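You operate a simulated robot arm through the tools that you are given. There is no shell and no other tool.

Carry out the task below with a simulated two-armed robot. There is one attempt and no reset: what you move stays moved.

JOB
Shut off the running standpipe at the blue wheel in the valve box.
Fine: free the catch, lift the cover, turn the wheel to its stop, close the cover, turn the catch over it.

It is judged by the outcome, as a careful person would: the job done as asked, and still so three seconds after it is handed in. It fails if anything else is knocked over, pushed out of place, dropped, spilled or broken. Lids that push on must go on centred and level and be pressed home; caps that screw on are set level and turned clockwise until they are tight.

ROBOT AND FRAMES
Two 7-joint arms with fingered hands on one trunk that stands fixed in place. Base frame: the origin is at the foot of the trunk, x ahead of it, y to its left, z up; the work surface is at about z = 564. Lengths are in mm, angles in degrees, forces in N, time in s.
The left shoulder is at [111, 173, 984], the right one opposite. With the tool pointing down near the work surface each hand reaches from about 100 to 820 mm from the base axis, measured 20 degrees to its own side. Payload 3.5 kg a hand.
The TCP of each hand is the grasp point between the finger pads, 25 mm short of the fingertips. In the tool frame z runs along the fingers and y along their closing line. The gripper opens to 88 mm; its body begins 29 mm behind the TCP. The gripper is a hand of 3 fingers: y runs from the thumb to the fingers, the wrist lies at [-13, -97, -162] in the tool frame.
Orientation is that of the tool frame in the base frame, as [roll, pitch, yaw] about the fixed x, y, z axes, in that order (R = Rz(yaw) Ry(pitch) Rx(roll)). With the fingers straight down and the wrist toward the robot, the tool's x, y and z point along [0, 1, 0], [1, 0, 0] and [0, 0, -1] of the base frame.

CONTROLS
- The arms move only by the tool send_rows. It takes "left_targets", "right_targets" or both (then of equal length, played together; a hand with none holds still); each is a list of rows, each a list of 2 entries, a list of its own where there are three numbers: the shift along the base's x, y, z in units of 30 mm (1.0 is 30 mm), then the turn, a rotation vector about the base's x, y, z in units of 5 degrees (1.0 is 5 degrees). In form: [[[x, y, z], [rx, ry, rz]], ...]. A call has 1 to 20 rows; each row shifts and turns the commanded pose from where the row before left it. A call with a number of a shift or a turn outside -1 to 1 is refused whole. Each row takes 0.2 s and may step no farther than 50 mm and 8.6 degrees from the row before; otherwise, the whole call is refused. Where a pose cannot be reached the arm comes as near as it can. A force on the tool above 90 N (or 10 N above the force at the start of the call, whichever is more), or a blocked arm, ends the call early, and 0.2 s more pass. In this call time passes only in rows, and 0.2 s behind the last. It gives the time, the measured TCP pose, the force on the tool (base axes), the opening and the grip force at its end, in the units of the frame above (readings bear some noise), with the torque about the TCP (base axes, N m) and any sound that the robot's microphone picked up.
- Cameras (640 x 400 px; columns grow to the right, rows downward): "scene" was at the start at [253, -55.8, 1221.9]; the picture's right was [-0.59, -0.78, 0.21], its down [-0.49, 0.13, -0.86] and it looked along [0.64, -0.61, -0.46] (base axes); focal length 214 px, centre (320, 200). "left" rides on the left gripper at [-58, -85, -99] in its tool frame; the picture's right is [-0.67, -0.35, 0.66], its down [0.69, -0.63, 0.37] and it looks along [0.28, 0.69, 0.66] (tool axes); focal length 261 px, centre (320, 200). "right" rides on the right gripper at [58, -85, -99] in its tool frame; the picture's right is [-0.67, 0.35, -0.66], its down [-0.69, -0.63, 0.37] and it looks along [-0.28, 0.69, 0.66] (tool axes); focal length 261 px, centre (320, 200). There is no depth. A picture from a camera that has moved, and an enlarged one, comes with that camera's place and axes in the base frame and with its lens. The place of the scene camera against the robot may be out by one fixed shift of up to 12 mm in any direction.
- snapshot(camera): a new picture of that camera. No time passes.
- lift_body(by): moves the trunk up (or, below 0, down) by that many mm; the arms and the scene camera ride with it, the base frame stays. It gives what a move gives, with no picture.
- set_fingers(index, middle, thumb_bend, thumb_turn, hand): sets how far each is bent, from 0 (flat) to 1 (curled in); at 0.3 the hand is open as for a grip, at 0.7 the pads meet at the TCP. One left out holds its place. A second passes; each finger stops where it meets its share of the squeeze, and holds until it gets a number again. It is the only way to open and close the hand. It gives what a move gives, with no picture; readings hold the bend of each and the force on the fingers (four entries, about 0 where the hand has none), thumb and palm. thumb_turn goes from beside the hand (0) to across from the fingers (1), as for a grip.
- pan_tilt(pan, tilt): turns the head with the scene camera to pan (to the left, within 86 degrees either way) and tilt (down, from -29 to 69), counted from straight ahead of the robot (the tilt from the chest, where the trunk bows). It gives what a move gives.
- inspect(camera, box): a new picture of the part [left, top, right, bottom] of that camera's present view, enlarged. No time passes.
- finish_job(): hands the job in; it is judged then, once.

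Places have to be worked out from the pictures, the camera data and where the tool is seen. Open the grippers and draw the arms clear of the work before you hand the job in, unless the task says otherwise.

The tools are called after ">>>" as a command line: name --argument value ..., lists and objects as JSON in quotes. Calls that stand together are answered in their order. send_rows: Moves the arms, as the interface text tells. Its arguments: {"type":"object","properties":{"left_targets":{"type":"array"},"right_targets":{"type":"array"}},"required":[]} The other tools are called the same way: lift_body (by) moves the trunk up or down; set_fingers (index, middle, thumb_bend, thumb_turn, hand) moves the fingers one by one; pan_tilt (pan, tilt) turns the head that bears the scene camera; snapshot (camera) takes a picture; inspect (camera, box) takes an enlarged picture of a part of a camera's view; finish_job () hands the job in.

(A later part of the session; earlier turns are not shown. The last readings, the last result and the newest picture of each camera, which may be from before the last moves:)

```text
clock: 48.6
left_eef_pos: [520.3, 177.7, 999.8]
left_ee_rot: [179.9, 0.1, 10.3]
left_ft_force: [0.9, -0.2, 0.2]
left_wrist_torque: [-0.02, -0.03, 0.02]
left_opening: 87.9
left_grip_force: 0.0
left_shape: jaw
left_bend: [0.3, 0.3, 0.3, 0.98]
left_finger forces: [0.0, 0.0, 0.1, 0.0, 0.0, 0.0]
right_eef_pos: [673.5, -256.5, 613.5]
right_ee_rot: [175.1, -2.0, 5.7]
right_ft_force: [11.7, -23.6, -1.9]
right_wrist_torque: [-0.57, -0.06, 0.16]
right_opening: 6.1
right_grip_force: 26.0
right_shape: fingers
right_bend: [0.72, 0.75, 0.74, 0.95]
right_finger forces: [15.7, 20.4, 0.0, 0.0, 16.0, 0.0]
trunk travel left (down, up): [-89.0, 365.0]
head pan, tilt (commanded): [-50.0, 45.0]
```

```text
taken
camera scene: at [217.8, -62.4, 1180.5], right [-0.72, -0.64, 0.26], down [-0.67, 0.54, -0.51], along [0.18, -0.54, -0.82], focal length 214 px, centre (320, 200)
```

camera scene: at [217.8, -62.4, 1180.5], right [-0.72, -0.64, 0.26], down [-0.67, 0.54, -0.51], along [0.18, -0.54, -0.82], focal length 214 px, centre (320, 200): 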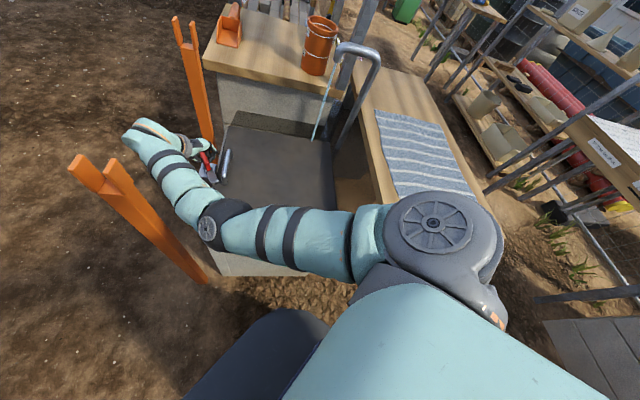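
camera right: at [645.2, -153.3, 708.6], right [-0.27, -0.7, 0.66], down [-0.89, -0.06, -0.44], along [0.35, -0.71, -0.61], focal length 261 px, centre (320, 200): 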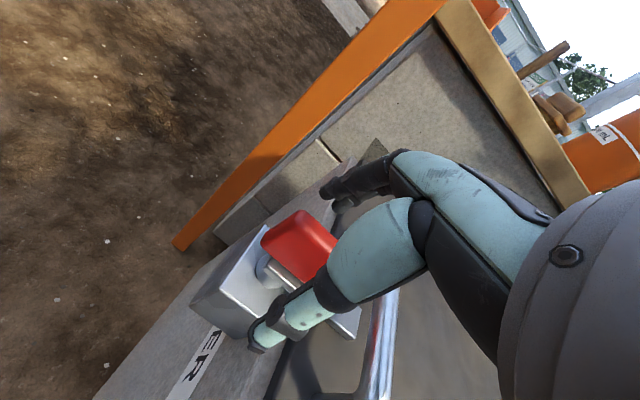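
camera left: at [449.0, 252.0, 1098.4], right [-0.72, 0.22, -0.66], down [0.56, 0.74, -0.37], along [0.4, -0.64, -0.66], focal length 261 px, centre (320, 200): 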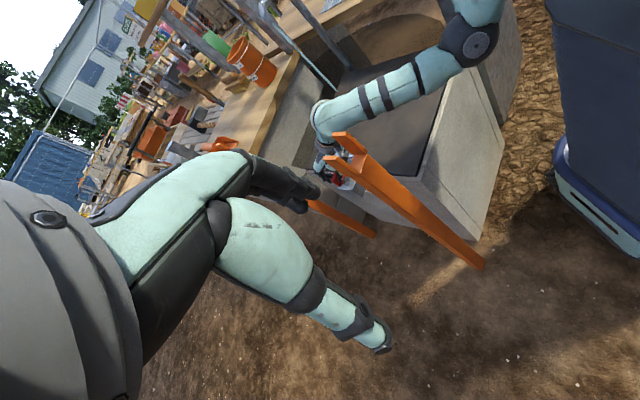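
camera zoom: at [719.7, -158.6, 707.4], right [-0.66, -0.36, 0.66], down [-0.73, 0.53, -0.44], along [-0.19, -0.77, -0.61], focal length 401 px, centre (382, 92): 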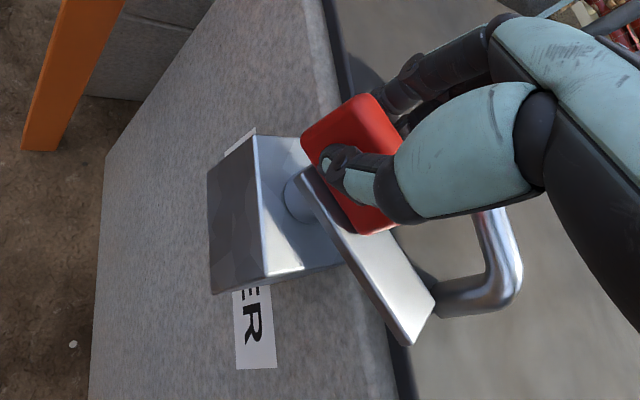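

The bar has swung to the cover's edge, about 60° round. But the forearm is now close to the near post, so I'll check that clearance with the left camera before going further.

>>> snapshot --camera "left"

>>> inspect --camera "scene" --box '[60, 100, 260, 300]'

```text
taken
camera left: at [449.0, 250.9, 1098.9], right [-0.72, 0.22, -0.65], down [0.56, 0.74, -0.37], along [0.4, -0.63, -0.66], focal length 261 px, centre (320, 200)
```

left: 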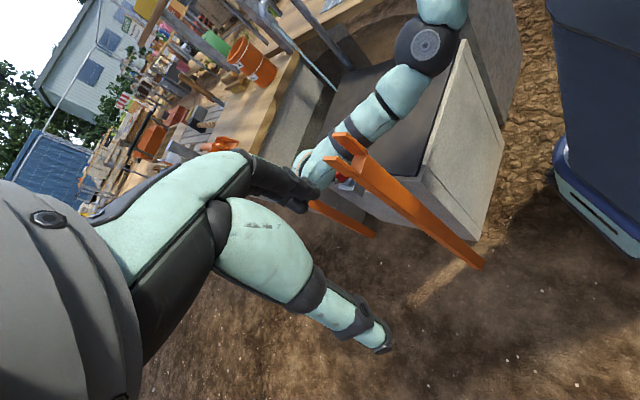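

```text
2.00 times, centred on (160, 200) of scene
camera zoom: at [217.8, -62.4, 1180.5], right [-0.72, -0.64, 0.26], down [-0.67, 0.54, -0.51], along [0.18, -0.54, -0.82], focal length 429 px, centre (640, 200)
```

zoom: 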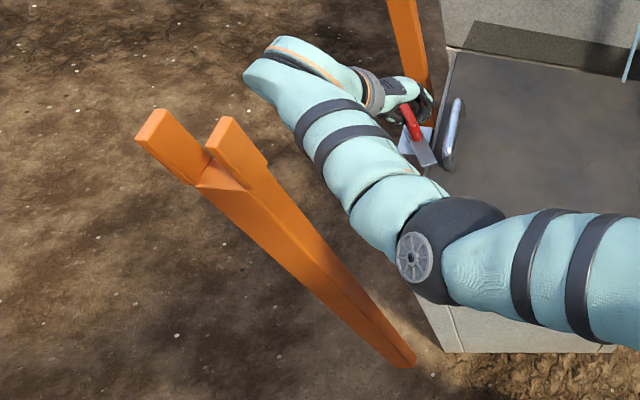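

There's roughly 30 mm between forearm and post. Rather than stretch toward the arm's limit, I'll release the tab part-open, rise clear, and re-grip with the hand turned half round (yaw ~155), where the arm is comfortable.

>>> set_fingers --hand "right" --index 0.45 --middle 0.45 --thumb_bend 0.45

>>> send_rows --right_targets '[[[0, 0, 0.5], [0, 0, 0]], [[0, 0, 0.8], [0, 0, 0]], [[0, 0, 1], [0, 0, 0]], [[0, 0, 1], [0, 0, 0]]]'

>>> inspect --camera "right" --box '[100, 140, 420, 400]'

```text
clock: 49.6
left_eef_pos: [519.6, 180.7, 999.4]
left_ee_rot: [179.8, 0.1, 10.3]
left_ft_force: [-0.5, 1.1, 0.2]
left_wrist_torque: [-0.02, 0.0, 0.0]
left_opening: 88.2
left_grip_force: 0.0
left_shape: jaw
left_bend: [0.3, 0.3, 0.3, 0.98]
left_finger forces: [0.0, 0.0, 0.1, 0.0, 0.1, 0.0]
right_eef_pos: [673.9, -253.7, 615.6]
right_ee_rot: [175.3, -2.1, 5.9]
right_ft_force: [0.8, -0.3, 0.6]
right_wrist_torque: [0.05, 0.0, -0.01]
right_opening: 51.9
right_grip_force: 0.0
right_shape: fingers
right_bend: [0.45, 0.45, 0.45, 0.97]
right_finger forces: [0.0, 0.0, 0.0, 0.1, 0.1, 0.0]
trunk travel left (down, up): [-89.0, 365.0]
head pan, tilt (commanded): [-50.0, 45.0]
```

```text
clock: 50.6
left_eef_pos: [518.4, 179.3, 999.4]
left_ee_rot: [179.7, 0.1, 10.3]
left_ft_force: [-0.7, 0.1, 0.4]
left_wrist_torque: [0.01, 0.0, -0.01]
left_opening: 88.0
left_grip_force: 0.0
left_shape: jaw
left_bend: [0.3, 0.3, 0.3, 0.98]
left_finger forces: [0.0, 0.0, 0.0, 0.0, 0.1, 0.0]
right_eef_pos: [673.2, -253.6, 713.8]
right_ee_rot: [175.1, -2.1, 5.8]
right_ft_force: [-0.3, -0.1, 0.3]
right_wrist_torque: [-0.01, 0.0, 0.03]
right_opening: 52.0
right_grip_force: 0.0
right_shape: fingers
right_bend: [0.45, 0.45, 0.45, 0.97]
right_finger forces: [0.1, 0.0, 0.0, 0.0, 0.0, 0.1]
trunk travel left (down, up): [-89.0, 365.0]
head pan, tilt (commanded): [-50.0, 45.0]
```

```text
1.54 times, centred on (260, 270) of right
camera zoom: at [719.1, -155.9, 808.8], right [-0.66, -0.36, 0.66], down [-0.73, 0.53, -0.44], along [-0.19, -0.77, -0.61], focal length 401 px, centre (412, 92)
```

zoom: 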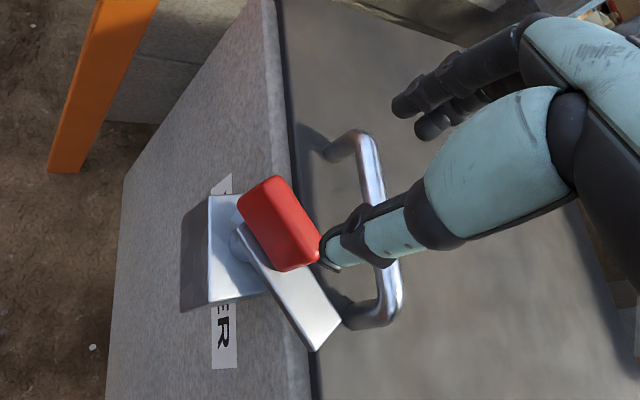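

The arm is clear, and the catch now sits at θ≈60° with the tab axis at ~166° and its centre still at (672, -258). I'll rotate the hand counter-clockwise in the air toward yaw ~105 first.

>>> send_rows --right_targets '[[[0, 0, 0.1], [0, 0, 1]], [[0, 0, 0.1], [0, 0, 1]], [[0, 0, 0.1], [0, 0, 1]], [[0, 0, 0.1], [0, 0, 1]], [[0, 0, 0.1], [0, 0, 1]], [[0, 0, 0.1], [0, 0, 1]], [[0, 0, 0.1], [0, 0, 1]], [[0, 0, 0.1], [0, 0, 1]], [[0, 0, 0.1], [0, 0, 1]], [[0, 0, 0.1], [0, 0, 1]], [[0, 0, 0], [0, 0, 1]], [[0, 0, 0], [0, 0, 1]], [[0, 0, 0], [0, 0, 1]], [[0, 0, 0], [0, 0, 1]], [[0, 0, 0], [0, 0, 1]], [[0, 0, 0], [0, 0, 1]], [[0, 0, 0], [0, 0, 1]], [[0, 0, 0], [0, 0, 1]], [[0, 0, 0], [0, 0, 1]]]'

>>> snapshot --camera "scene"

```text
clock: 54.6
left_eef_pos: [519.8, 180.3, 1000.4]
left_ee_rot: [179.7, 0.2, 10.3]
left_ft_force: [0.0, -1.5, -0.1]
left_wrist_torque: [-0.04, 0.03, 0.0]
left_opening: 88.1
left_grip_force: 0.2
left_shape: jaw
left_bend: [0.3, 0.3, 0.3, 0.98]
left_finger forces: [0.0, 0.0, 0.0, 0.1, 0.1, 0.0]
right_eef_pos: [674.4, -253.8, 744.7]
right_ee_rot: [175.2, -2.0, 100.7]
right_ft_force: [-0.3, 0.4, -0.1]
right_wrist_torque: [0.01, 0.0, -0.02]
right_opening: 52.0
right_grip_force: 0.0
right_shape: fingers
right_bend: [0.45, 0.45, 0.45, 0.97]
right_finger forces: [0.0, 0.1, 0.1, 0.0, 0.1, 0.0]
trunk travel left (down, up): [-89.0, 365.0]
head pan, tilt (commanded): [-50.0, 45.0]
```

```text
taken
camera scene: at [216.4, -59.7, 1181.0], right [-0.72, -0.64, 0.26], down [-0.67, 0.54, -0.51], along [0.18, -0.54, -0.82], focal length 214 px, centre (320, 200)
```

scene: 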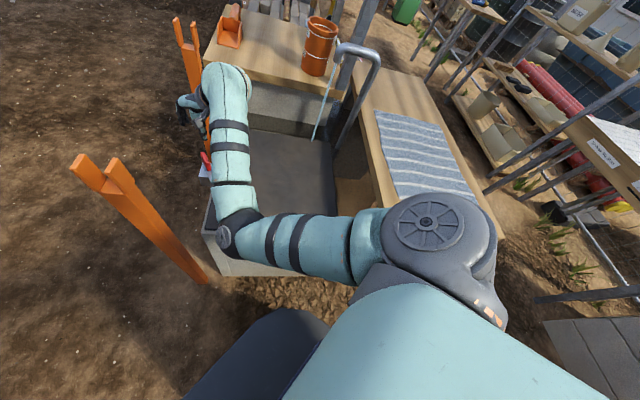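

That went smoothly. Continuing counter-clockwise in smaller batches.

>>> send_rows --right_targets '[[[0, 0, 0], [0, 0, 1]], [[0, 0, 0], [0, 0, 1]], [[0, 0, 0], [0, 0, 1]], [[0, 0, 0], [0, 0, 1]], [[0, 0, 0], [0, 0, 1]], [[0, 0, 0], [0, 0, 1]]]'

>>> snapshot --camera "scene"

>>> snapshot --camera "right"

```text
clock: 56.0
left_eef_pos: [518.8, 178.7, 1000.4]
left_ee_rot: [179.7, 0.1, 10.3]
left_ft_force: [0.1, -0.2, -0.3]
left_wrist_torque: [0.02, -0.01, 0.0]
left_opening: 88.2
left_grip_force: 0.0
left_shape: jaw
left_bend: [0.3, 0.3, 0.3, 0.98]
left_finger forces: [0.0, 0.0, 0.1, 0.0, 0.0, 0.0]
right_eef_pos: [673.2, -255.4, 743.7]
right_ee_rot: [175.1, -2.0, 131.0]
right_ft_force: [-0.6, -0.4, 0.3]
right_wrist_torque: [0.02, 0.01, 0.05]
right_opening: 51.8
right_grip_force: 0.1
right_shape: fingers
right_bend: [0.45, 0.45, 0.45, 0.97]
right_finger forces: [0.0, 0.1, 0.0, 0.0, 0.0, 0.1]
trunk travel left (down, up): [-89.0, 365.0]
head pan, tilt (commanded): [-50.0, 45.0]
```

```text
taken
camera scene: at [216.5, -59.8, 1181.0], right [-0.72, -0.64, 0.26], down [-0.67, 0.54, -0.51], along [0.18, -0.54, -0.82], focal length 214 px, centre (320, 200)
```

scene: 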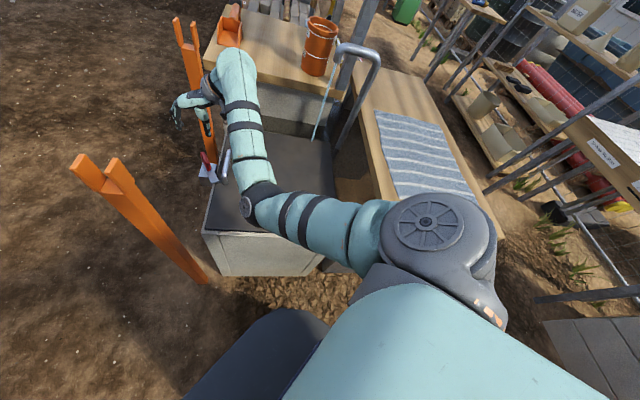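

```text
taken
camera right: at [568.2, -274.3, 838.0], right [0.68, -0.33, 0.66], down [-0.01, -0.9, -0.44], along [0.74, 0.29, -0.61], focal length 261 px, centre (320, 200)
```

right: 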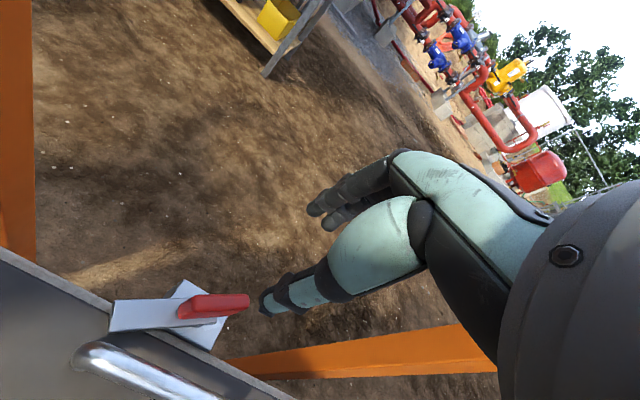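

All good at yaw 131. Five more rows should reach about 156, aligned with the tab's present direction.

>>> send_rows --right_targets '[[[0, 0, 0], [0, 0, 1]], [[0, 0, 0], [0, 0, 1]], [[0, 0, 0], [0, 0, 1]], [[0, 0, 0], [0, 0, 1]], [[0, 0, 0], [0, 0, 1]], [[0, 0, 0], [0, 0, 1]]]'

>>> snapshot --camera "right"

>>> inspect --camera "right" --box '[60, 220, 320, 400]'

```text
clock: 57.4
left_eef_pos: [519.4, 179.2, 1000.5]
left_ee_rot: [179.7, 0.1, 10.3]
left_ft_force: [-0.1, -0.1, 0.2]
left_wrist_torque: [0.01, 0.05, 0.0]
left_opening: 88.0
left_grip_force: 0.0
left_shape: jaw
left_bend: [0.3, 0.3, 0.3, 0.98]
left_finger forces: [0.0, 0.0, 0.0, 0.1, 0.0, 0.0]
right_eef_pos: [673.7, -254.2, 743.5]
right_ee_rot: [175.2, -2.1, 160.9]
right_ft_force: [-0.2, -0.5, 0.3]
right_wrist_torque: [-0.02, -0.01, 0.04]
right_opening: 52.2
right_grip_force: 0.1
right_shape: fingers
right_bend: [0.45, 0.45, 0.45, 0.97]
right_finger forces: [0.0, 0.0, 0.1, 0.1, 0.0, 0.1]
trunk travel left (down, up): [-89.0, 365.0]
head pan, tilt (commanded): [-50.0, 45.0]
```

```text
taken
camera right: at [592.3, -324.5, 837.8], right [0.75, 0.05, 0.66], down [0.44, -0.78, -0.44], along [0.49, 0.62, -0.61], focal length 261 px, centre (320, 200)
```

right: 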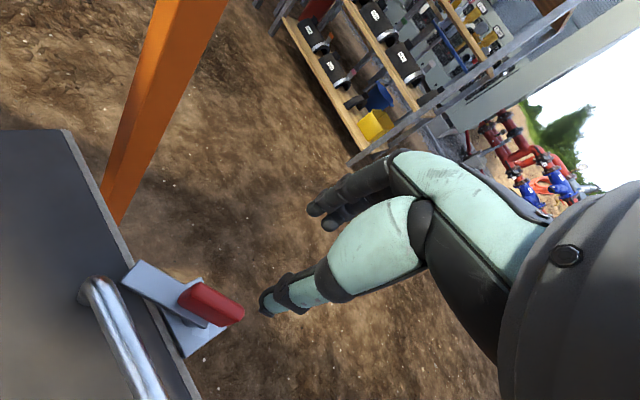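

```text
2.22 times, centred on (190, 310) of right
camera zoom: at [592.3, -324.5, 837.8], right [0.75, 0.05, 0.66], down [0.44, -0.78, -0.44], along [0.49, 0.62, -0.61], focal length 579 px, centre (609, -44)
```

zoom: 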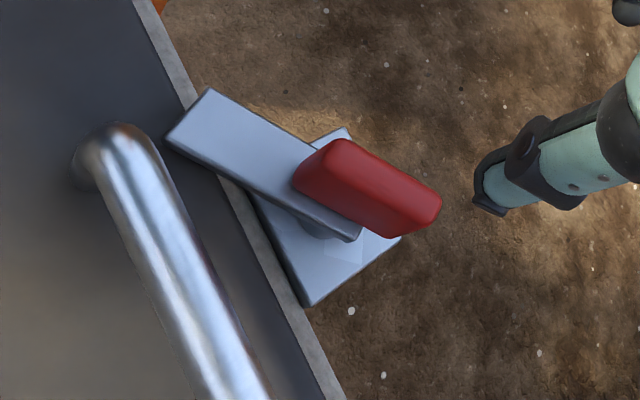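

The tab axis measures -14° (i.e. 166°) with its centre at about (672, -260), and the hand is at 161. I'll shift onto it and descend to z≈614.

>>> send_rows --right_targets '[[[-0.03, -0.1, -1], [0, 0, 0]], [[-0.03, -0.08, -1], [0, 0, 0]], [[0, 0, -1], [0, 0, 0]]]'

>>> inspect --camera "right" --box '[160, 180, 380, 360]'

```text
clock: 58.2
left_eef_pos: [518.7, 179.5, 999.5]
left_ee_rot: [179.6, 0.1, 10.3]
left_ft_force: [-0.8, 0.1, -0.7]
left_wrist_torque: [-0.01, -0.01, 0.01]
left_opening: 87.8
left_grip_force: 0.1
left_shape: jaw
left_bend: [0.3, 0.3, 0.3, 0.98]
left_finger forces: [0.0, 0.1, 0.0, 0.0, 0.0, 0.0]
right_eef_pos: [673.7, -258.9, 654.2]
right_ee_rot: [175.1, -2.0, 160.8]
right_ft_force: [0.1, -0.1, -0.2]
right_wrist_torque: [-0.02, -0.02, 0.04]
right_opening: 52.5
right_grip_force: 0.2
right_shape: fingers
right_bend: [0.45, 0.45, 0.45, 0.97]
right_finger forces: [0.0, 0.0, 0.0, 0.0, 0.0, 0.0]
trunk travel left (down, up): [-89.0, 365.0]
head pan, tilt (commanded): [-50.0, 45.0]
```

```text
2.22 times, centred on (270, 270) of right
camera zoom: at [590.7, -329.5, 747.7], right [0.75, 0.05, 0.66], down [0.44, -0.78, -0.44], along [0.49, 0.62, -0.61], focal length 579 px, centre (431, 44)
```

zoom: 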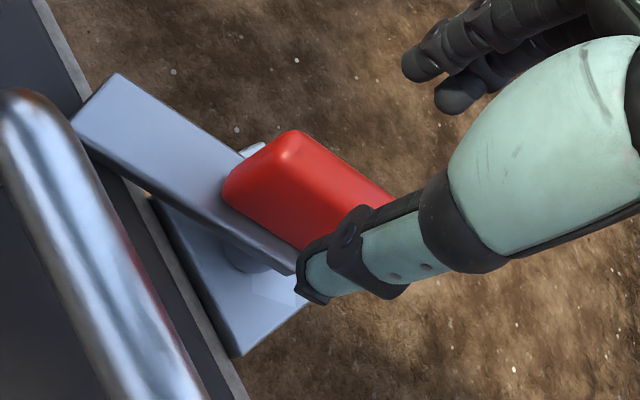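

>>> send_rows --right_targets '[[[-0.03, 0, -0.65], [0, 0, 0]], [[-0.02, 0, -0.68], [0, 0, 0]]]'

>>> inspect --camera "right" --box '[160, 140, 420, 360]'

```text
clock: 58.8
left_eef_pos: [519.7, 179.9, 999.9]
left_ee_rot: [179.8, 0.1, 10.3]
left_ft_force: [-0.6, -0.1, 0.9]
left_wrist_torque: [0.0, -0.02, 0.04]
left_opening: 87.9
left_grip_force: 0.0
left_shape: jaw
left_bend: [0.3, 0.3, 0.3, 0.98]
left_finger forces: [0.1, 0.1, 0.0, 0.0, 0.1, 0.1]
right_eef_pos: [670.9, -258.8, 613.9]
right_ee_rot: [175.2, -2.0, 160.8]
right_ft_force: [-0.7, 0.2, -0.5]
right_wrist_torque: [-0.01, -0.01, -0.02]
right_opening: 52.3
right_grip_force: 0.1
right_shape: fingers
right_bend: [0.45, 0.45, 0.45, 0.97]
right_finger forces: [0.0, 0.0, 0.1, 0.1, 0.0, 0.0]
trunk travel left (down, up): [-89.0, 365.0]
head pan, tilt (commanded): [-50.0, 45.0]
```

```text
1.82 times, centred on (290, 250) of right
camera zoom: at [589.2, -329.9, 708.3], right [0.75, 0.05, 0.66], down [0.44, -0.78, -0.44], along [0.49, 0.62, -0.61], focal length 474 px, centre (374, 109)
```

zoom: 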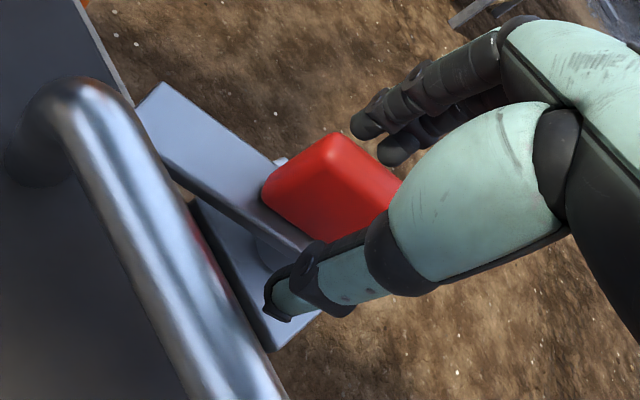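

The tab sits between thumb and fingers with no contact yet. Closing firmly now.

>>> set_fingers --hand "right" --index 0.9 --middle 0.9 --thumb_bend 0.9

>>> send_rows --right_targets '[[[0, 0, 0], [0, 0, -1]], [[0, 0, 0], [0, 0, -1]], [[0, 0.01, 0], [0, 0, -1]], [[0.01, 0.01, 0], [0, 0, -1]], [[0.01, 0.01, 0], [0, 0, -1]], [[0.01, 0.01, 0], [0, 0, -1]]]'

>>> inspect --camera "right" --box '[140, 140, 420, 400]'

```text
clock: 59.8
left_eef_pos: [521.7, 178.6, 998.6]
left_ee_rot: [179.7, 0.1, 10.2]
left_ft_force: [0.8, -0.7, -0.2]
left_wrist_torque: [0.02, 0.0, 0.0]
left_opening: 88.0
left_grip_force: 0.0
left_shape: jaw
left_bend: [0.3, 0.3, 0.3, 0.98]
left_finger forces: [0.0, 0.1, 0.0, 0.0, 0.0, 0.0]
right_eef_pos: [672.2, -259.6, 612.3]
right_ee_rot: [175.2, -2.2, 160.8]
right_ft_force: [9.5, 0.7, -10.5]
right_wrist_torque: [-0.09, -0.14, 0.08]
right_opening: 5.1
right_grip_force: 24.6
right_shape: fingers
right_bend: [0.74, 0.73, 0.7, 0.95]
right_finger forces: [15.9, 11.8, 0.0, 0.0, 22.6, 0.0]
trunk travel left (down, up): [-89.0, 365.0]
head pan, tilt (commanded): [-50.0, 45.0]
```

```text
clock: 61.2
left_eef_pos: [519.9, 179.5, 999.2]
left_ee_rot: [179.9, 0.1, 10.3]
left_ft_force: [0.2, 0.0, -0.7]
left_wrist_torque: [-0.03, 0.01, -0.02]
left_opening: 87.7
left_grip_force: 0.0
left_shape: jaw
left_bend: [0.3, 0.3, 0.3, 0.98]
left_finger forces: [0.0, 0.0, 0.1, 0.1, 0.1, 0.0]
right_eef_pos: [672.2, -258.4, 613.5]
right_ee_rot: [175.3, -2.2, 130.8]
right_ft_force: [-0.7, -1.3, -7.6]
right_wrist_torque: [-0.11, 0.09, 0.29]
right_opening: 5.8
right_grip_force: 27.2
right_shape: fingers
right_bend: [0.74, 0.73, 0.7, 0.97]
right_finger forces: [10.9, 15.5, 0.0, 0.0, 27.8, 0.0]
trunk travel left (down, up): [-89.0, 365.0]
head pan, tilt (commanded): [-50.0, 45.0]
```

```text
1.54 times, centred on (280, 270) of right
camera zoom: at [566.0, -278.5, 707.0], right [0.68, -0.34, 0.66], down [-0.02, -0.9, -0.44], along [0.74, 0.29, -0.61], focal length 401 px, centre (382, 92)
```

zoom: 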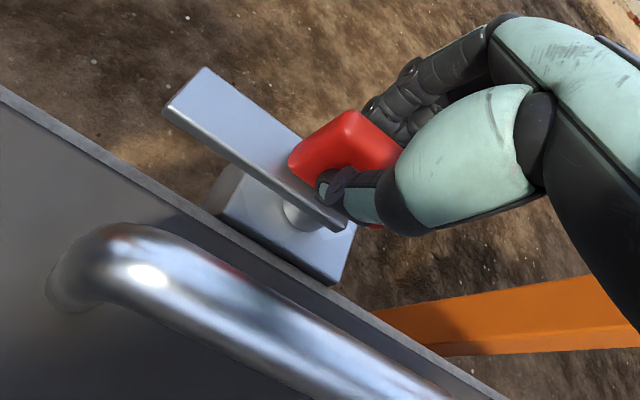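

The bar now lies parallel to the cover's edge and clear of it, so the catch is free. I'll open the hand and lift straight up off the tab.

>>> set_fingers --hand "right" --index 0.42 --middle 0.42 --thumb_bend 0.42

>>> send_rows --right_targets '[[[0, 0, 0.5], [0, 0, 0]], [[0, 0, 0.9], [0, 0, 0]], [[0, 0, 1], [0, 0, 0]], [[-0.3, -0.3, 0.6], [0, 0, 0]], [[-0.5, -0.5, 0], [0, 0, 0]]]'

>>> snapshot --camera "right"

>>> snapshot --camera "scene"

>>> snapshot --camera "left"

```text
clock: 62.2
left_eef_pos: [520.5, 179.5, 998.9]
left_ee_rot: [179.7, 0.1, 10.3]
left_ft_force: [0.1, 0.6, 0.0]
left_wrist_torque: [-0.02, -0.03, 0.0]
left_opening: 87.9
left_grip_force: 0.0
left_shape: jaw
left_bend: [0.3, 0.3, 0.3, 0.98]
left_finger forces: [0.0, 0.1, 0.0, 0.0, 0.1, 0.1]
right_eef_pos: [672.3, -258.2, 613.3]
right_ee_rot: [175.2, -2.1, 130.7]
right_ft_force: [-0.3, 0.4, 0.2]
right_wrist_torque: [-0.05, -0.02, -0.01]
right_opening: 58.6
right_grip_force: 0.1
right_shape: fingers
right_bend: [0.42, 0.42, 0.42, 0.97]
right_finger forces: [0.1, 0.1, 0.0, 0.1, 0.0, 0.1]
trunk travel left (down, up): [-89.0, 365.0]
head pan, tilt (commanded): [-50.0, 45.0]
```

```text
clock: 63.4
left_eef_pos: [519.6, 180.4, 999.9]
left_ee_rot: [179.7, 0.0, 10.4]
left_ft_force: [0.1, 0.1, -0.3]
left_wrist_torque: [0.01, 0.02, 0.0]
left_opening: 88.1
left_grip_force: 0.0
left_shape: jaw
left_bend: [0.3, 0.3, 0.3, 0.98]
left_finger forces: [0.0, 0.1, 0.0, 0.1, 0.0, 0.0]
right_eef_pos: [646.7, -281.0, 704.2]
right_ee_rot: [175.1, -2.2, 130.9]
right_ft_force: [-0.4, -0.7, 0.2]
right_wrist_torque: [0.0, 0.02, 0.0]
right_opening: 58.7
right_grip_force: 0.0
right_shape: fingers
right_bend: [0.42, 0.42, 0.42, 0.97]
right_finger forces: [0.0, 0.0, 0.1, 0.0, 0.0, 0.0]
trunk travel left (down, up): [-89.0, 365.0]
head pan, tilt (commanded): [-50.0, 45.0]
```

```text
taken
camera right: at [540.9, -301.7, 798.6], right [0.67, -0.34, 0.66], down [-0.01, -0.9, -0.44], along [0.74, 0.29, -0.61], focal length 261 px, centre (320, 200)
```

right: 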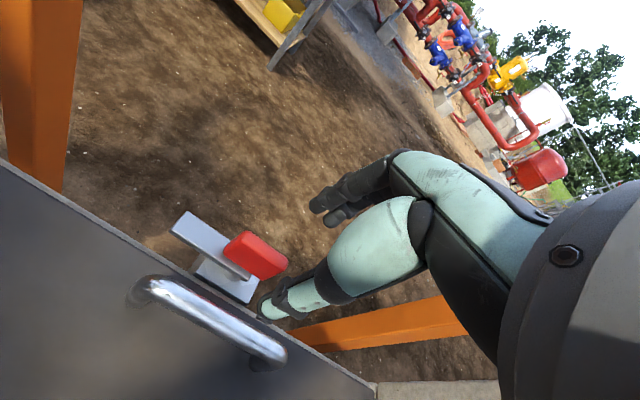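

```text
taken
camera scene: at [216.0, -60.0, 1181.1], right [-0.72, -0.64, 0.26], down [-0.67, 0.54, -0.51], along [0.19, -0.54, -0.82], focal length 214 px, centre (320, 200)
```

scene: 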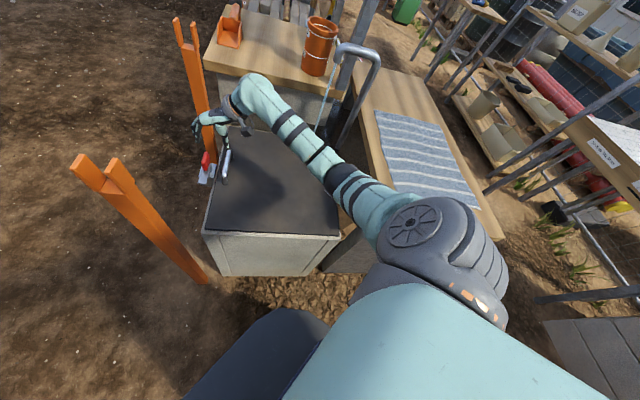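

```text
taken
camera left: at [447.1, 253.3, 1099.2], right [-0.72, 0.22, -0.66], down [0.56, 0.74, -0.37], along [0.4, -0.64, -0.66], focal length 261 px, centre (320, 200)
```

left: 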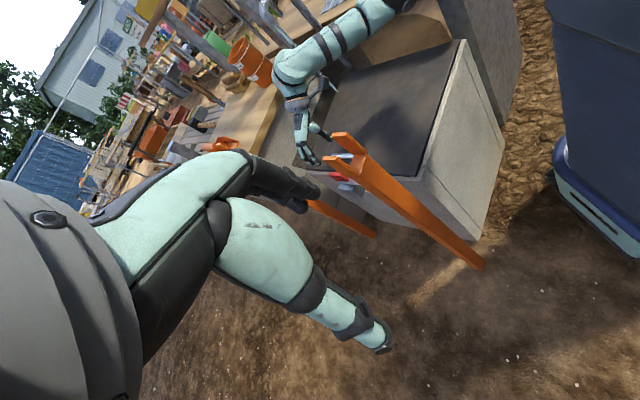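

The catch is clear of the cover and the whole handle is in view. I'll zoom in to locate the handle bar precisely.

>>> inspect --camera "right" --box '[100, 190, 320, 400]'

>>> inspect --camera "scene" --box '[170, 110, 270, 200]'

```text
1.90 times, centred on (210, 295) of right
camera zoom: at [540.9, -301.7, 798.6], right [0.67, -0.34, 0.66], down [-0.01, -0.9, -0.44], along [0.74, 0.29, -0.61], focal length 496 px, centre (530, 19)
```

zoom: 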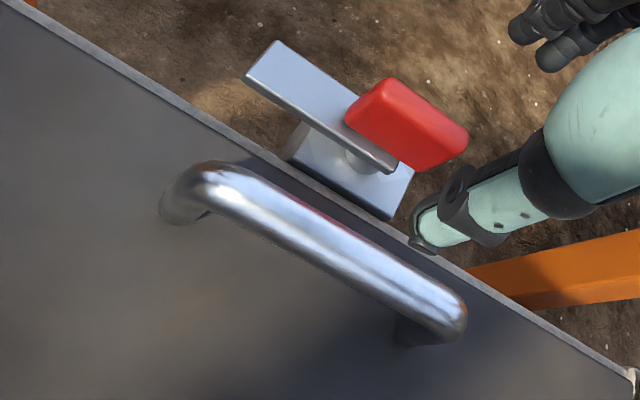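

```text
4.44 times, centred on (220, 155) of scene
camera zoom: at [216.0, -60.0, 1181.1], right [-0.72, -0.64, 0.26], down [-0.67, 0.54, -0.51], along [0.19, -0.54, -0.82], focal length 953 px, centre (764, 400)
```

zoom: 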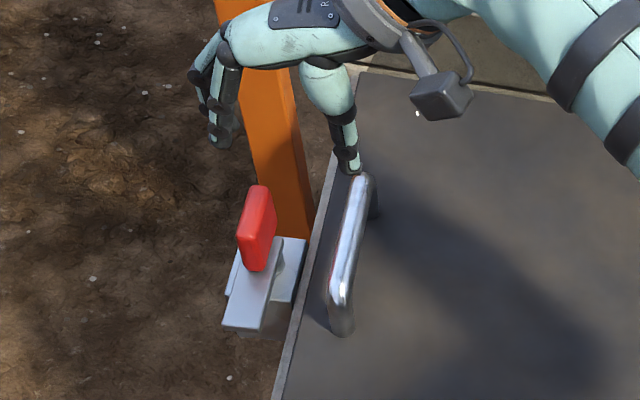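

Views agree: the handle bar's centre is at about (625, -299, 600), the cover top is near z≈548, and the catch is well clear. I'll position above the bar with fingers closing across it.

>>> send_rows --right_targets '[[[-0.36, -0.3, -0.7], [0, 0, 0.35]], [[-0.36, -0.3, -0.7], [0, 0, 0.35]], [[0, 0, -0.7], [0, 0, 0]]]'

>>> inspect --camera "right" --box '[140, 140, 420, 400]'

>>> inspect --camera "scene" --box '[170, 80, 290, 200]'

```text
clock: 64.2
left_eef_pos: [519.2, 180.0, 999.6]
left_ee_rot: [179.7, 0.0, 10.3]
left_ft_force: [-0.8, 0.0, 0.0]
left_wrist_torque: [0.01, -0.02, 0.0]
left_opening: 88.2
left_grip_force: 0.1
left_shape: jaw
left_bend: [0.3, 0.3, 0.3, 0.98]
left_finger forces: [0.0, 0.1, 0.0, 0.0, 0.0, 0.1]
right_eef_pos: [626.0, -299.2, 641.3]
right_ee_rot: [175.2, -2.1, 134.3]
right_ft_force: [-0.2, -0.1, 0.1]
right_wrist_torque: [0.01, -0.02, -0.01]
right_opening: 58.7
right_grip_force: 0.0
right_shape: fingers
right_bend: [0.42, 0.42, 0.42, 0.97]
right_finger forces: [0.0, 0.0, 0.1, 0.1, 0.0, 0.0]
trunk travel left (down, up): [-89.0, 365.0]
head pan, tilt (commanded): [-50.0, 45.0]
```

```text
1.54 times, centred on (280, 270) of right
camera zoom: at [521.4, -326.3, 735.0], right [0.69, -0.29, 0.66], down [0.04, -0.9, -0.44], along [0.72, 0.33, -0.61], focal length 401 px, centre (382, 92)
```

zoom: 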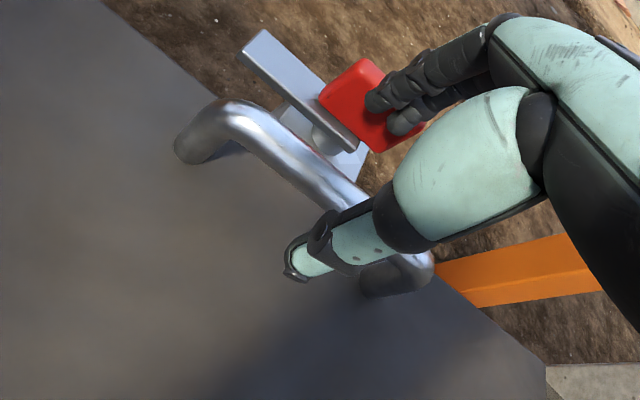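

```text
3.33 times, centred on (230, 140) of scene
camera zoom: at [216.7, -59.6, 1180.9], right [-0.72, -0.64, 0.26], down [-0.67, 0.54, -0.51], along [0.18, -0.54, -0.82], focal length 715 px, centre (620, 400)
```

zoom: 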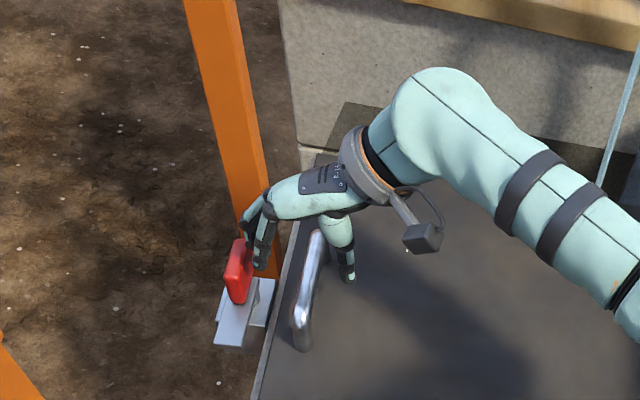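

The outer fingertips would come down near the red tab, so I'll narrow the opening to 0.5 and shift a few millimetres inward while lowering around the bar.

>>> set_fingers --hand "right" --index 0.5 --middle 0.5 --thumb_bend 0.48

>>> send_rows --right_targets '[[[-0.07, -0.07, -0.6], [0, 0, 0]], [[0, 0, -0.5], [0, 0, 0]]]'

>>> inspect --camera "right" --box '[140, 140, 420, 400]'

>>> inspect --camera "scene" --box '[170, 80, 290, 200]'

```text
clock: 65.2
left_eef_pos: [520.3, 178.5, 999.8]
left_ee_rot: [179.6, 0.1, 10.4]
left_ft_force: [-0.2, 0.7, -0.5]
left_wrist_torque: [-0.01, -0.02, 0.01]
left_opening: 87.9
left_grip_force: 0.2
left_shape: jaw
left_bend: [0.3, 0.3, 0.3, 0.98]
left_finger forces: [0.0, 0.0, 0.0, 0.0, 0.0, 0.0]
right_eef_pos: [625.6, -300.0, 641.7]
right_ee_rot: [175.3, -2.1, 134.4]
right_ft_force: [0.1, 0.9, 0.0]
right_wrist_torque: [0.0, 0.0, -0.03]
right_opening: 44.4
right_grip_force: 0.1
right_shape: fingers
right_bend: [0.5, 0.5, 0.48, 0.97]
right_finger forces: [0.0, 0.0, 0.1, 0.0, 0.0, 0.1]
trunk travel left (down, up): [-89.0, 365.0]
head pan, tilt (commanded): [-50.0, 45.0]
```

```text
clock: 65.8
left_eef_pos: [520.3, 179.4, 999.4]
left_ee_rot: [179.8, 0.1, 10.3]
left_ft_force: [0.8, -0.9, 0.3]
left_wrist_torque: [-0.02, 0.0, 0.01]
left_opening: 88.0
left_grip_force: 0.0
left_shape: jaw
left_bend: [0.3, 0.3, 0.3, 0.98]
left_finger forces: [0.0, 0.1, 0.0, 0.0, 0.0, 0.0]
right_eef_pos: [624.4, -300.8, 606.8]
right_ee_rot: [175.3, -2.1, 134.4]
right_ft_force: [-0.3, -0.2, -0.1]
right_wrist_torque: [0.03, -0.03, 0.03]
right_opening: 44.6
right_grip_force: 0.1
right_shape: fingers
right_bend: [0.5, 0.5, 0.48, 0.97]
right_finger forces: [0.0, 0.0, 0.0, 0.1, 0.0, 0.1]
trunk travel left (down, up): [-89.0, 365.0]
head pan, tilt (commanded): [-50.0, 45.0]
```

```text
1.54 times, centred on (280, 270) of right
camera zoom: at [519.3, -328.5, 701.9], right [0.69, -0.29, 0.66], down [0.04, -0.9, -0.44], along [0.72, 0.33, -0.61], focal length 401 px, centre (382, 92)
```

zoom: 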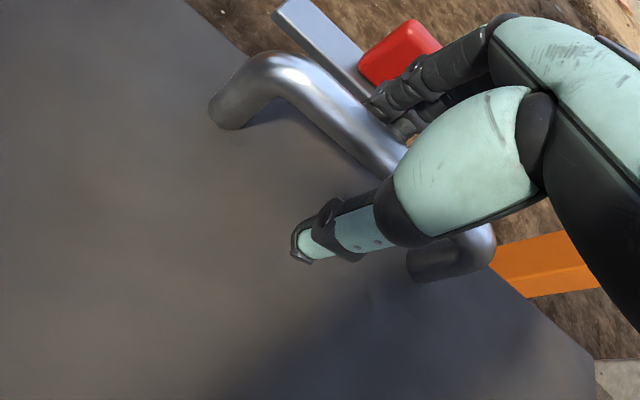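

```text
3.33 times, centred on (230, 140) of scene
camera zoom: at [216.5, -59.6, 1181.0], right [-0.72, -0.64, 0.26], down [-0.67, 0.54, -0.51], along [0.18, -0.54, -0.82], focal length 715 px, centre (620, 400)
```

zoom: 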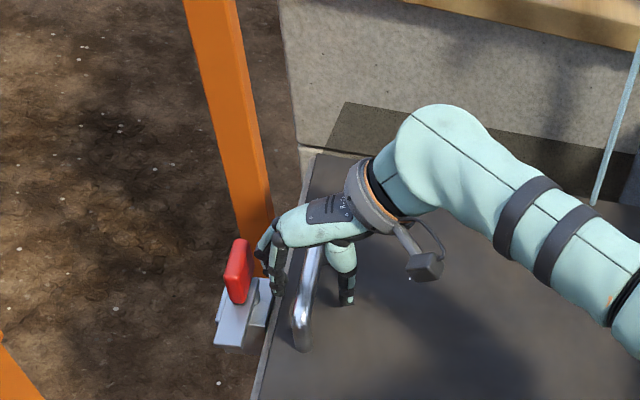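

The bar runs between thumb and fingers right at the grasp point. I'll lower 14 mm so the fingers wrap beneath it, then close.

>>> send_rows --right_targets '[[[0, 0, -0.47], [0, 0, 0]]]'

>>> set_fingers --hand "right" --index 0.9 --middle 0.9 --thumb_bend 0.9

>>> inspect --camera "right" --box '[140, 140, 420, 400]'

```text
clock: 66.2
left_eef_pos: [519.7, 180.1, 1000.1]
left_ee_rot: [179.7, 0.1, 10.3]
left_ft_force: [-0.2, 0.0, 0.4]
left_wrist_torque: [-0.01, 0.01, 0.03]
left_opening: 88.0
left_grip_force: 0.1
left_shape: jaw
left_bend: [0.3, 0.3, 0.3, 0.98]
left_finger forces: [0.1, 0.1, 0.1, 0.1, 0.1, 0.1]
right_eef_pos: [624.7, -302.0, 594.5]
right_ee_rot: [175.2, -2.0, 134.2]
right_ft_force: [0.8, -0.4, -0.1]
right_wrist_torque: [-0.05, 0.01, 0.0]
right_opening: 44.4
right_grip_force: 0.4
right_shape: fingers
right_bend: [0.5, 0.5, 0.48, 0.97]
right_finger forces: [0.0, 0.0, 0.1, 0.0, 0.6, 0.1]
trunk travel left (down, up): [-89.0, 365.0]
head pan, tilt (commanded): [-50.0, 45.0]
```

```text
clock: 67.2
left_eef_pos: [521.0, 179.0, 999.1]
left_ee_rot: [179.8, 0.2, 10.3]
left_ft_force: [0.0, 0.1, 0.4]
left_wrist_torque: [0.01, -0.02, 0.0]
left_opening: 88.1
left_grip_force: 0.0
left_shape: jaw
left_bend: [0.3, 0.3, 0.3, 0.98]
left_finger forces: [0.1, 0.1, 0.0, 0.0, 0.1, 0.0]
right_eef_pos: [623.4, -301.1, 592.2]
right_ee_rot: [175.3, -2.2, 134.3]
right_ft_force: [-1.3, 2.8, -15.3]
right_wrist_torque: [0.05, 0.06, -0.01]
right_opening: 0.0
right_grip_force: 7.7
right_shape: fingers
right_bend: [0.81, 0.87, 0.78, 0.97]
right_finger forces: [0.1, 15.3, 0.1, 0.0, 0.0, 0.0]
trunk travel left (down, up): [-89.0, 365.0]
head pan, tilt (commanded): [-50.0, 45.0]
```

```text
1.54 times, centred on (280, 270) of right
camera zoom: at [520.0, -328.6, 686.1], right [0.7, -0.29, 0.66], down [0.04, -0.9, -0.44], along [0.72, 0.33, -0.61], focal length 401 px, centre (382, 92)
```

zoom: 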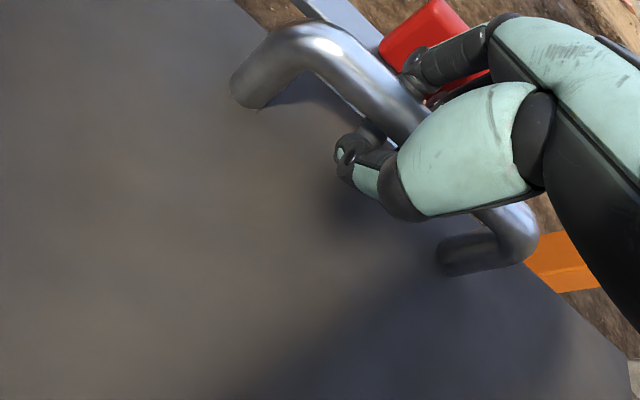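

The fingers have closed in a loop beneath the handle bar, a secure hook. I'll lift gently along the hinge arc by about 10° and read the load.

>>> send_rows --right_targets '[[[-0.065, -0.067, 0.557], [0, 0, 0]], [[-0.082, -0.083, 0.553], [0, 0, 0]], [[-0.098, -0.1, 0.543], [0, 0, 0]], [[-0.114, -0.117, 0.54], [0, 0, 0]]]'

>>> snapshot --camera "left"

>>> snapshot --camera "scene"

```text
clock: 68.2
left_eef_pos: [520.9, 179.1, 999.4]
left_ee_rot: [179.7, 0.2, 10.3]
left_ft_force: [-0.3, -0.8, 0.4]
left_wrist_torque: [0.0, 0.0, 0.0]
left_opening: 88.0
left_grip_force: 0.0
left_shape: jaw
left_bend: [0.3, 0.3, 0.3, 0.98]
left_finger forces: [0.0, 0.0, 0.0, 0.1, 0.0, 0.1]
right_eef_pos: [614.4, -312.4, 658.1]
right_ee_rot: [175.2, -2.1, 134.3]
right_ft_force: [0.7, 5.8, -12.8]
right_wrist_torque: [0.03, 0.09, 0.07]
right_opening: 0.0
right_grip_force: 5.5
right_shape: fingers
right_bend: [0.82, 0.87, 0.79, 0.97]
right_finger forces: [0.1, 12.2, 0.0, 0.0, 0.0, 0.0]
trunk travel left (down, up): [-89.0, 365.0]
head pan, tilt (commanded): [-50.0, 45.0]
```

```text
taken
camera left: at [449.0, 253.6, 1098.3], right [-0.72, 0.22, -0.66], down [0.56, 0.74, -0.37], along [0.4, -0.64, -0.66], focal length 261 px, centre (320, 200)
```

left: 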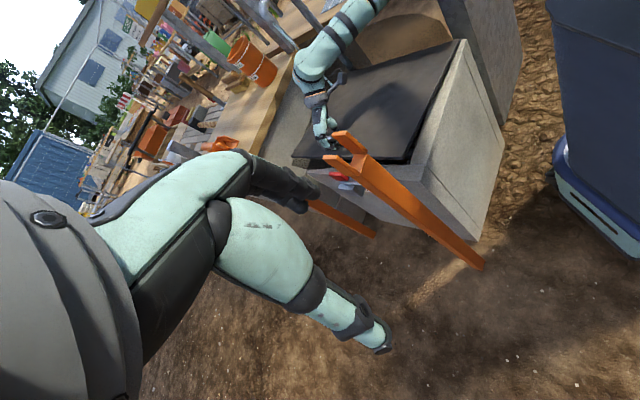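

```text
taken
camera scene: at [218.0, -59.7, 1180.7], right [-0.72, -0.64, 0.26], down [-0.67, 0.54, -0.51], along [0.18, -0.54, -0.82], focal length 214 px, centre (320, 200)
```

scene: 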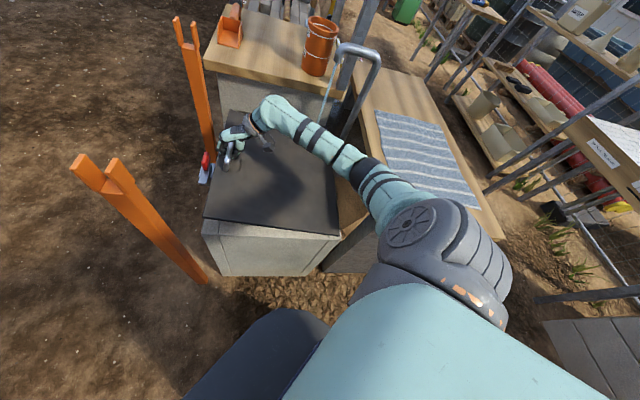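

The lid lifts with only ~13 N at the handle. I'll continue along the arc to about 30°, easing the yaw slightly.

>>> send_rows --right_targets '[[[-0.131, -0.133, 0.533], [0, 0, -0.2]], [[-0.147, -0.15, 0.523], [0, 0, -0.2]], [[-0.163, -0.167, 0.513], [0, 0, -0.2]], [[-0.18, -0.183, 0.503], [0, 0, -0.2]], [[-0.194, -0.198, 0.493], [0, 0, -0.2]], [[-0.208, -0.212, 0.477], [0, 0, -0.2]], [[-0.224, -0.228, 0.467], [0, 0, -0.2]], [[-0.238, -0.243, 0.45], [0, 0, -0.2]]]'

>>> snapshot --camera "left"

>>> snapshot --camera "scene"

```text
clock: 70.0
left_eef_pos: [520.2, 179.9, 999.6]
left_ee_rot: [179.7, 0.2, 10.3]
left_ft_force: [0.4, 0.8, 0.0]
left_wrist_torque: [-0.01, -0.01, 0.01]
left_opening: 87.9
left_grip_force: 0.1
left_shape: jaw
left_bend: [0.3, 0.3, 0.3, 0.98]
left_finger forces: [0.0, 0.1, 0.0, 0.0, 0.0, 0.1]
right_eef_pos: [570.7, -358.1, 778.5]
right_ee_rot: [175.2, -2.0, 126.2]
right_ft_force: [5.1, 7.4, -9.2]
right_wrist_torque: [0.0, 0.06, 0.13]
right_opening: 0.1
right_grip_force: 6.2
right_shape: fingers
right_bend: [0.82, 0.88, 0.79, 0.97]
right_finger forces: [0.0, 11.3, 0.0, 0.0, 0.0, 0.1]
trunk travel left (down, up): [-89.0, 365.0]
head pan, tilt (commanded): [-50.0, 45.0]
```

```text
taken
camera left: at [448.8, 254.2, 1098.3], right [-0.72, 0.22, -0.66], down [0.56, 0.74, -0.37], along [0.4, -0.64, -0.66], focal length 261 px, centre (320, 200)
```

left: 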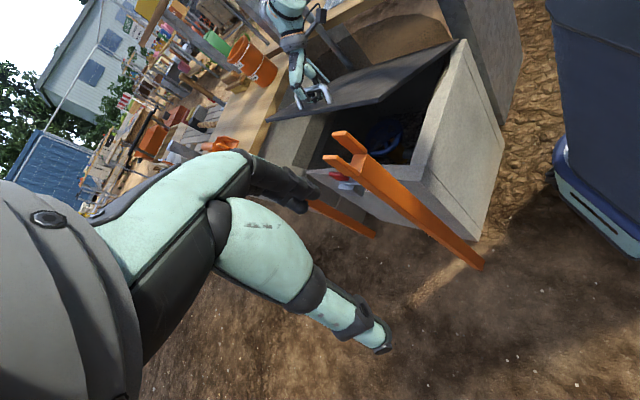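

```text
taken
camera scene: at [217.8, -59.1, 1180.8], right [-0.72, -0.64, 0.26], down [-0.67, 0.54, -0.51], along [0.18, -0.54, -0.82], focal length 214 px, centre (320, 200)
```

scene: 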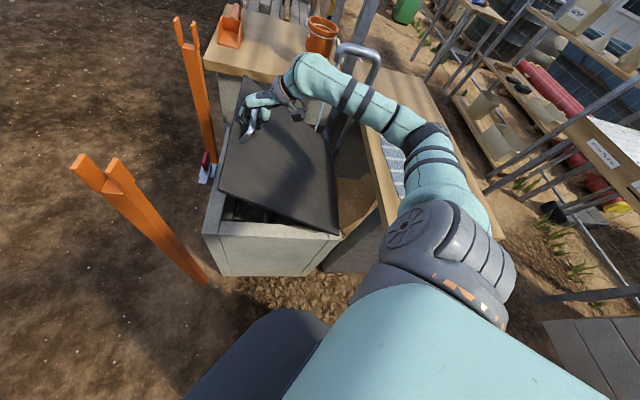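

The lid is at ~30° and a blue wheel shows inside from the left camera. I'll enlarge it to learn where it is and how it lies.

>>> inspect --camera "left" --box '[300, 40, 480, 200]'

>>> inspect --camera "scene" --box '[190, 60, 370, 260]'

```text
2.50 times, centred on (390, 120) of left
camera zoom: at [448.8, 254.2, 1098.3], right [-0.72, 0.22, -0.66], down [0.56, 0.74, -0.37], along [0.4, -0.64, -0.66], focal length 652 px, centre (145, 400)
```

zoom: 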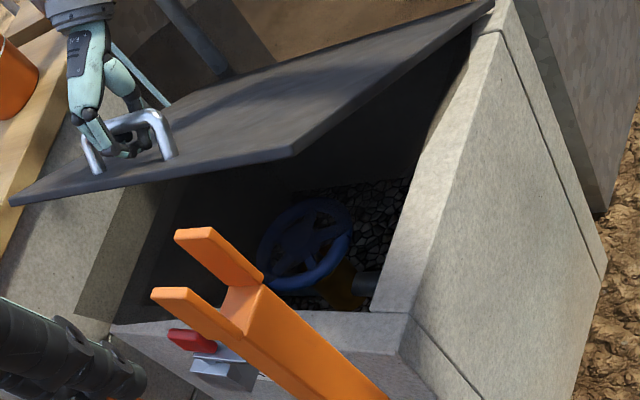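

```text
2.00 times, centred on (280, 160) of scene
camera zoom: at [217.8, -59.1, 1180.8], right [-0.72, -0.64, 0.26], down [-0.67, 0.54, -0.51], along [0.18, -0.54, -0.82], focal length 429 px, centre (400, 280)
```

zoom: 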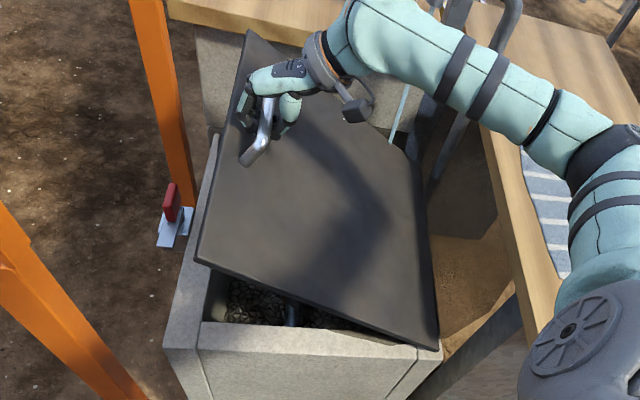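

The blue handwheel sits near the box centre, roughly at (530, -430) and about 100 mm below the rim. I'll keep raising the lid toward 50°, tilting the hand forward with it so the wrist stays comfortable.

>>> send_rows --right_targets '[[[-0.25, -0.255, 0.437], [0.284, -0.28, -0.2]], [[-0.264, -0.269, 0.42], [0.284, -0.28, -0.2]], [[-0.275, -0.281, 0.403], [0.284, -0.28, -0.2]], [[-0.289, -0.295, 0.387], [0.284, -0.28, -0.2]]]'

>>> snapshot --camera "scene"

```text
clock: 71.0
left_eef_pos: [520.5, 180.3, 999.1]
left_ee_rot: [179.7, 0.1, 10.3]
left_ft_force: [0.6, 0.8, -0.1]
left_wrist_torque: [0.03, 0.0, 0.01]
left_opening: 88.1
left_grip_force: 0.1
left_shape: jaw
left_bend: [0.3, 0.3, 0.3, 0.98]
left_finger forces: [0.0, 0.1, 0.0, 0.0, 0.1, 0.1]
right_eef_pos: [537.6, -389.6, 827.7]
right_ee_rot: [167.3, -3.6, 122.8]
right_ft_force: [5.6, 10.3, -6.2]
right_wrist_torque: [-0.03, 0.1, 0.12]
right_opening: 0.5
right_grip_force: 5.1
right_shape: fingers
right_bend: [0.82, 0.89, 0.79, 0.97]
right_finger forces: [0.0, 10.9, 0.0, 0.1, 0.0, 0.1]
trunk travel left (down, up): [-89.0, 365.0]
head pan, tilt (commanded): [-50.0, 45.0]
```

```text
taken
camera scene: at [217.5, -58.7, 1180.8], right [-0.72, -0.64, 0.26], down [-0.67, 0.54, -0.51], along [0.18, -0.54, -0.82], focal length 214 px, centre (320, 200)
```

scene: 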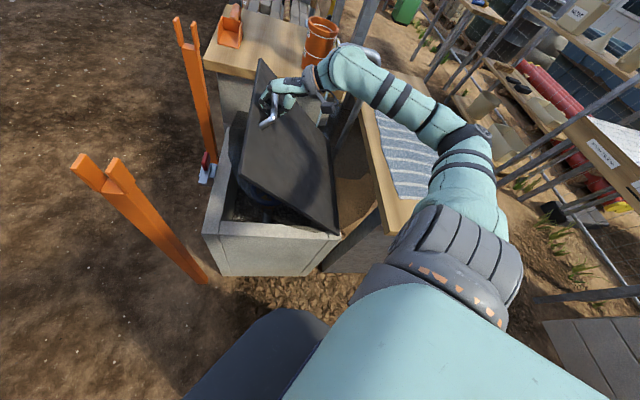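

At ~40° the pull has barely changed (13.6 → 12.5 N), which hints at a stiff, friction-held hinge. I'll test this by easing the hook back a few millimetres and seeing whether the load vanishes.

>>> send_rows --right_targets '[[[0.11, 0.11, -0.13], [0, 0, 0]], [[0.05, 0.05, -0.06], [0, 0, 0]]]'

>>> inspect --camera "left" --box '[280, 0, 480, 180]'

```text
clock: 71.6
left_eef_pos: [519.2, 179.6, 1000.7]
left_ee_rot: [179.7, 0.1, 10.3]
left_ft_force: [-0.4, 0.0, -0.7]
left_wrist_torque: [0.02, 0.0, -0.02]
left_opening: 88.2
left_grip_force: 0.0
left_shape: jaw
left_bend: [0.3, 0.3, 0.3, 0.98]
left_finger forces: [0.0, 0.0, 0.1, 0.0, 0.0, 0.0]
right_eef_pos: [541.6, -387.5, 822.5]
right_ee_rot: [167.1, -3.6, 122.6]
right_ft_force: [-0.4, -1.3, -0.2]
right_wrist_torque: [0.0, -0.03, -0.02]
right_opening: 0.1
right_grip_force: 1.0
right_shape: fingers
right_bend: [0.82, 0.9, 0.79, 0.97]
right_finger forces: [1.3, 0.3, 0.0, 0.0, 0.1, 0.0]
trunk travel left (down, up): [-89.0, 365.0]
head pan, tilt (commanded): [-50.0, 45.0]
```

```text
2.22 times, centred on (380, 90) of left
camera zoom: at [447.5, 253.2, 1099.1], right [-0.72, 0.22, -0.66], down [0.56, 0.74, -0.37], along [0.4, -0.64, -0.66], focal length 579 px, centre (187, 444)
```

zoom: 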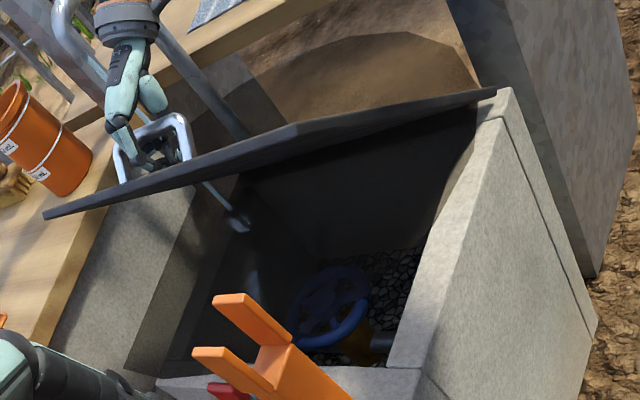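

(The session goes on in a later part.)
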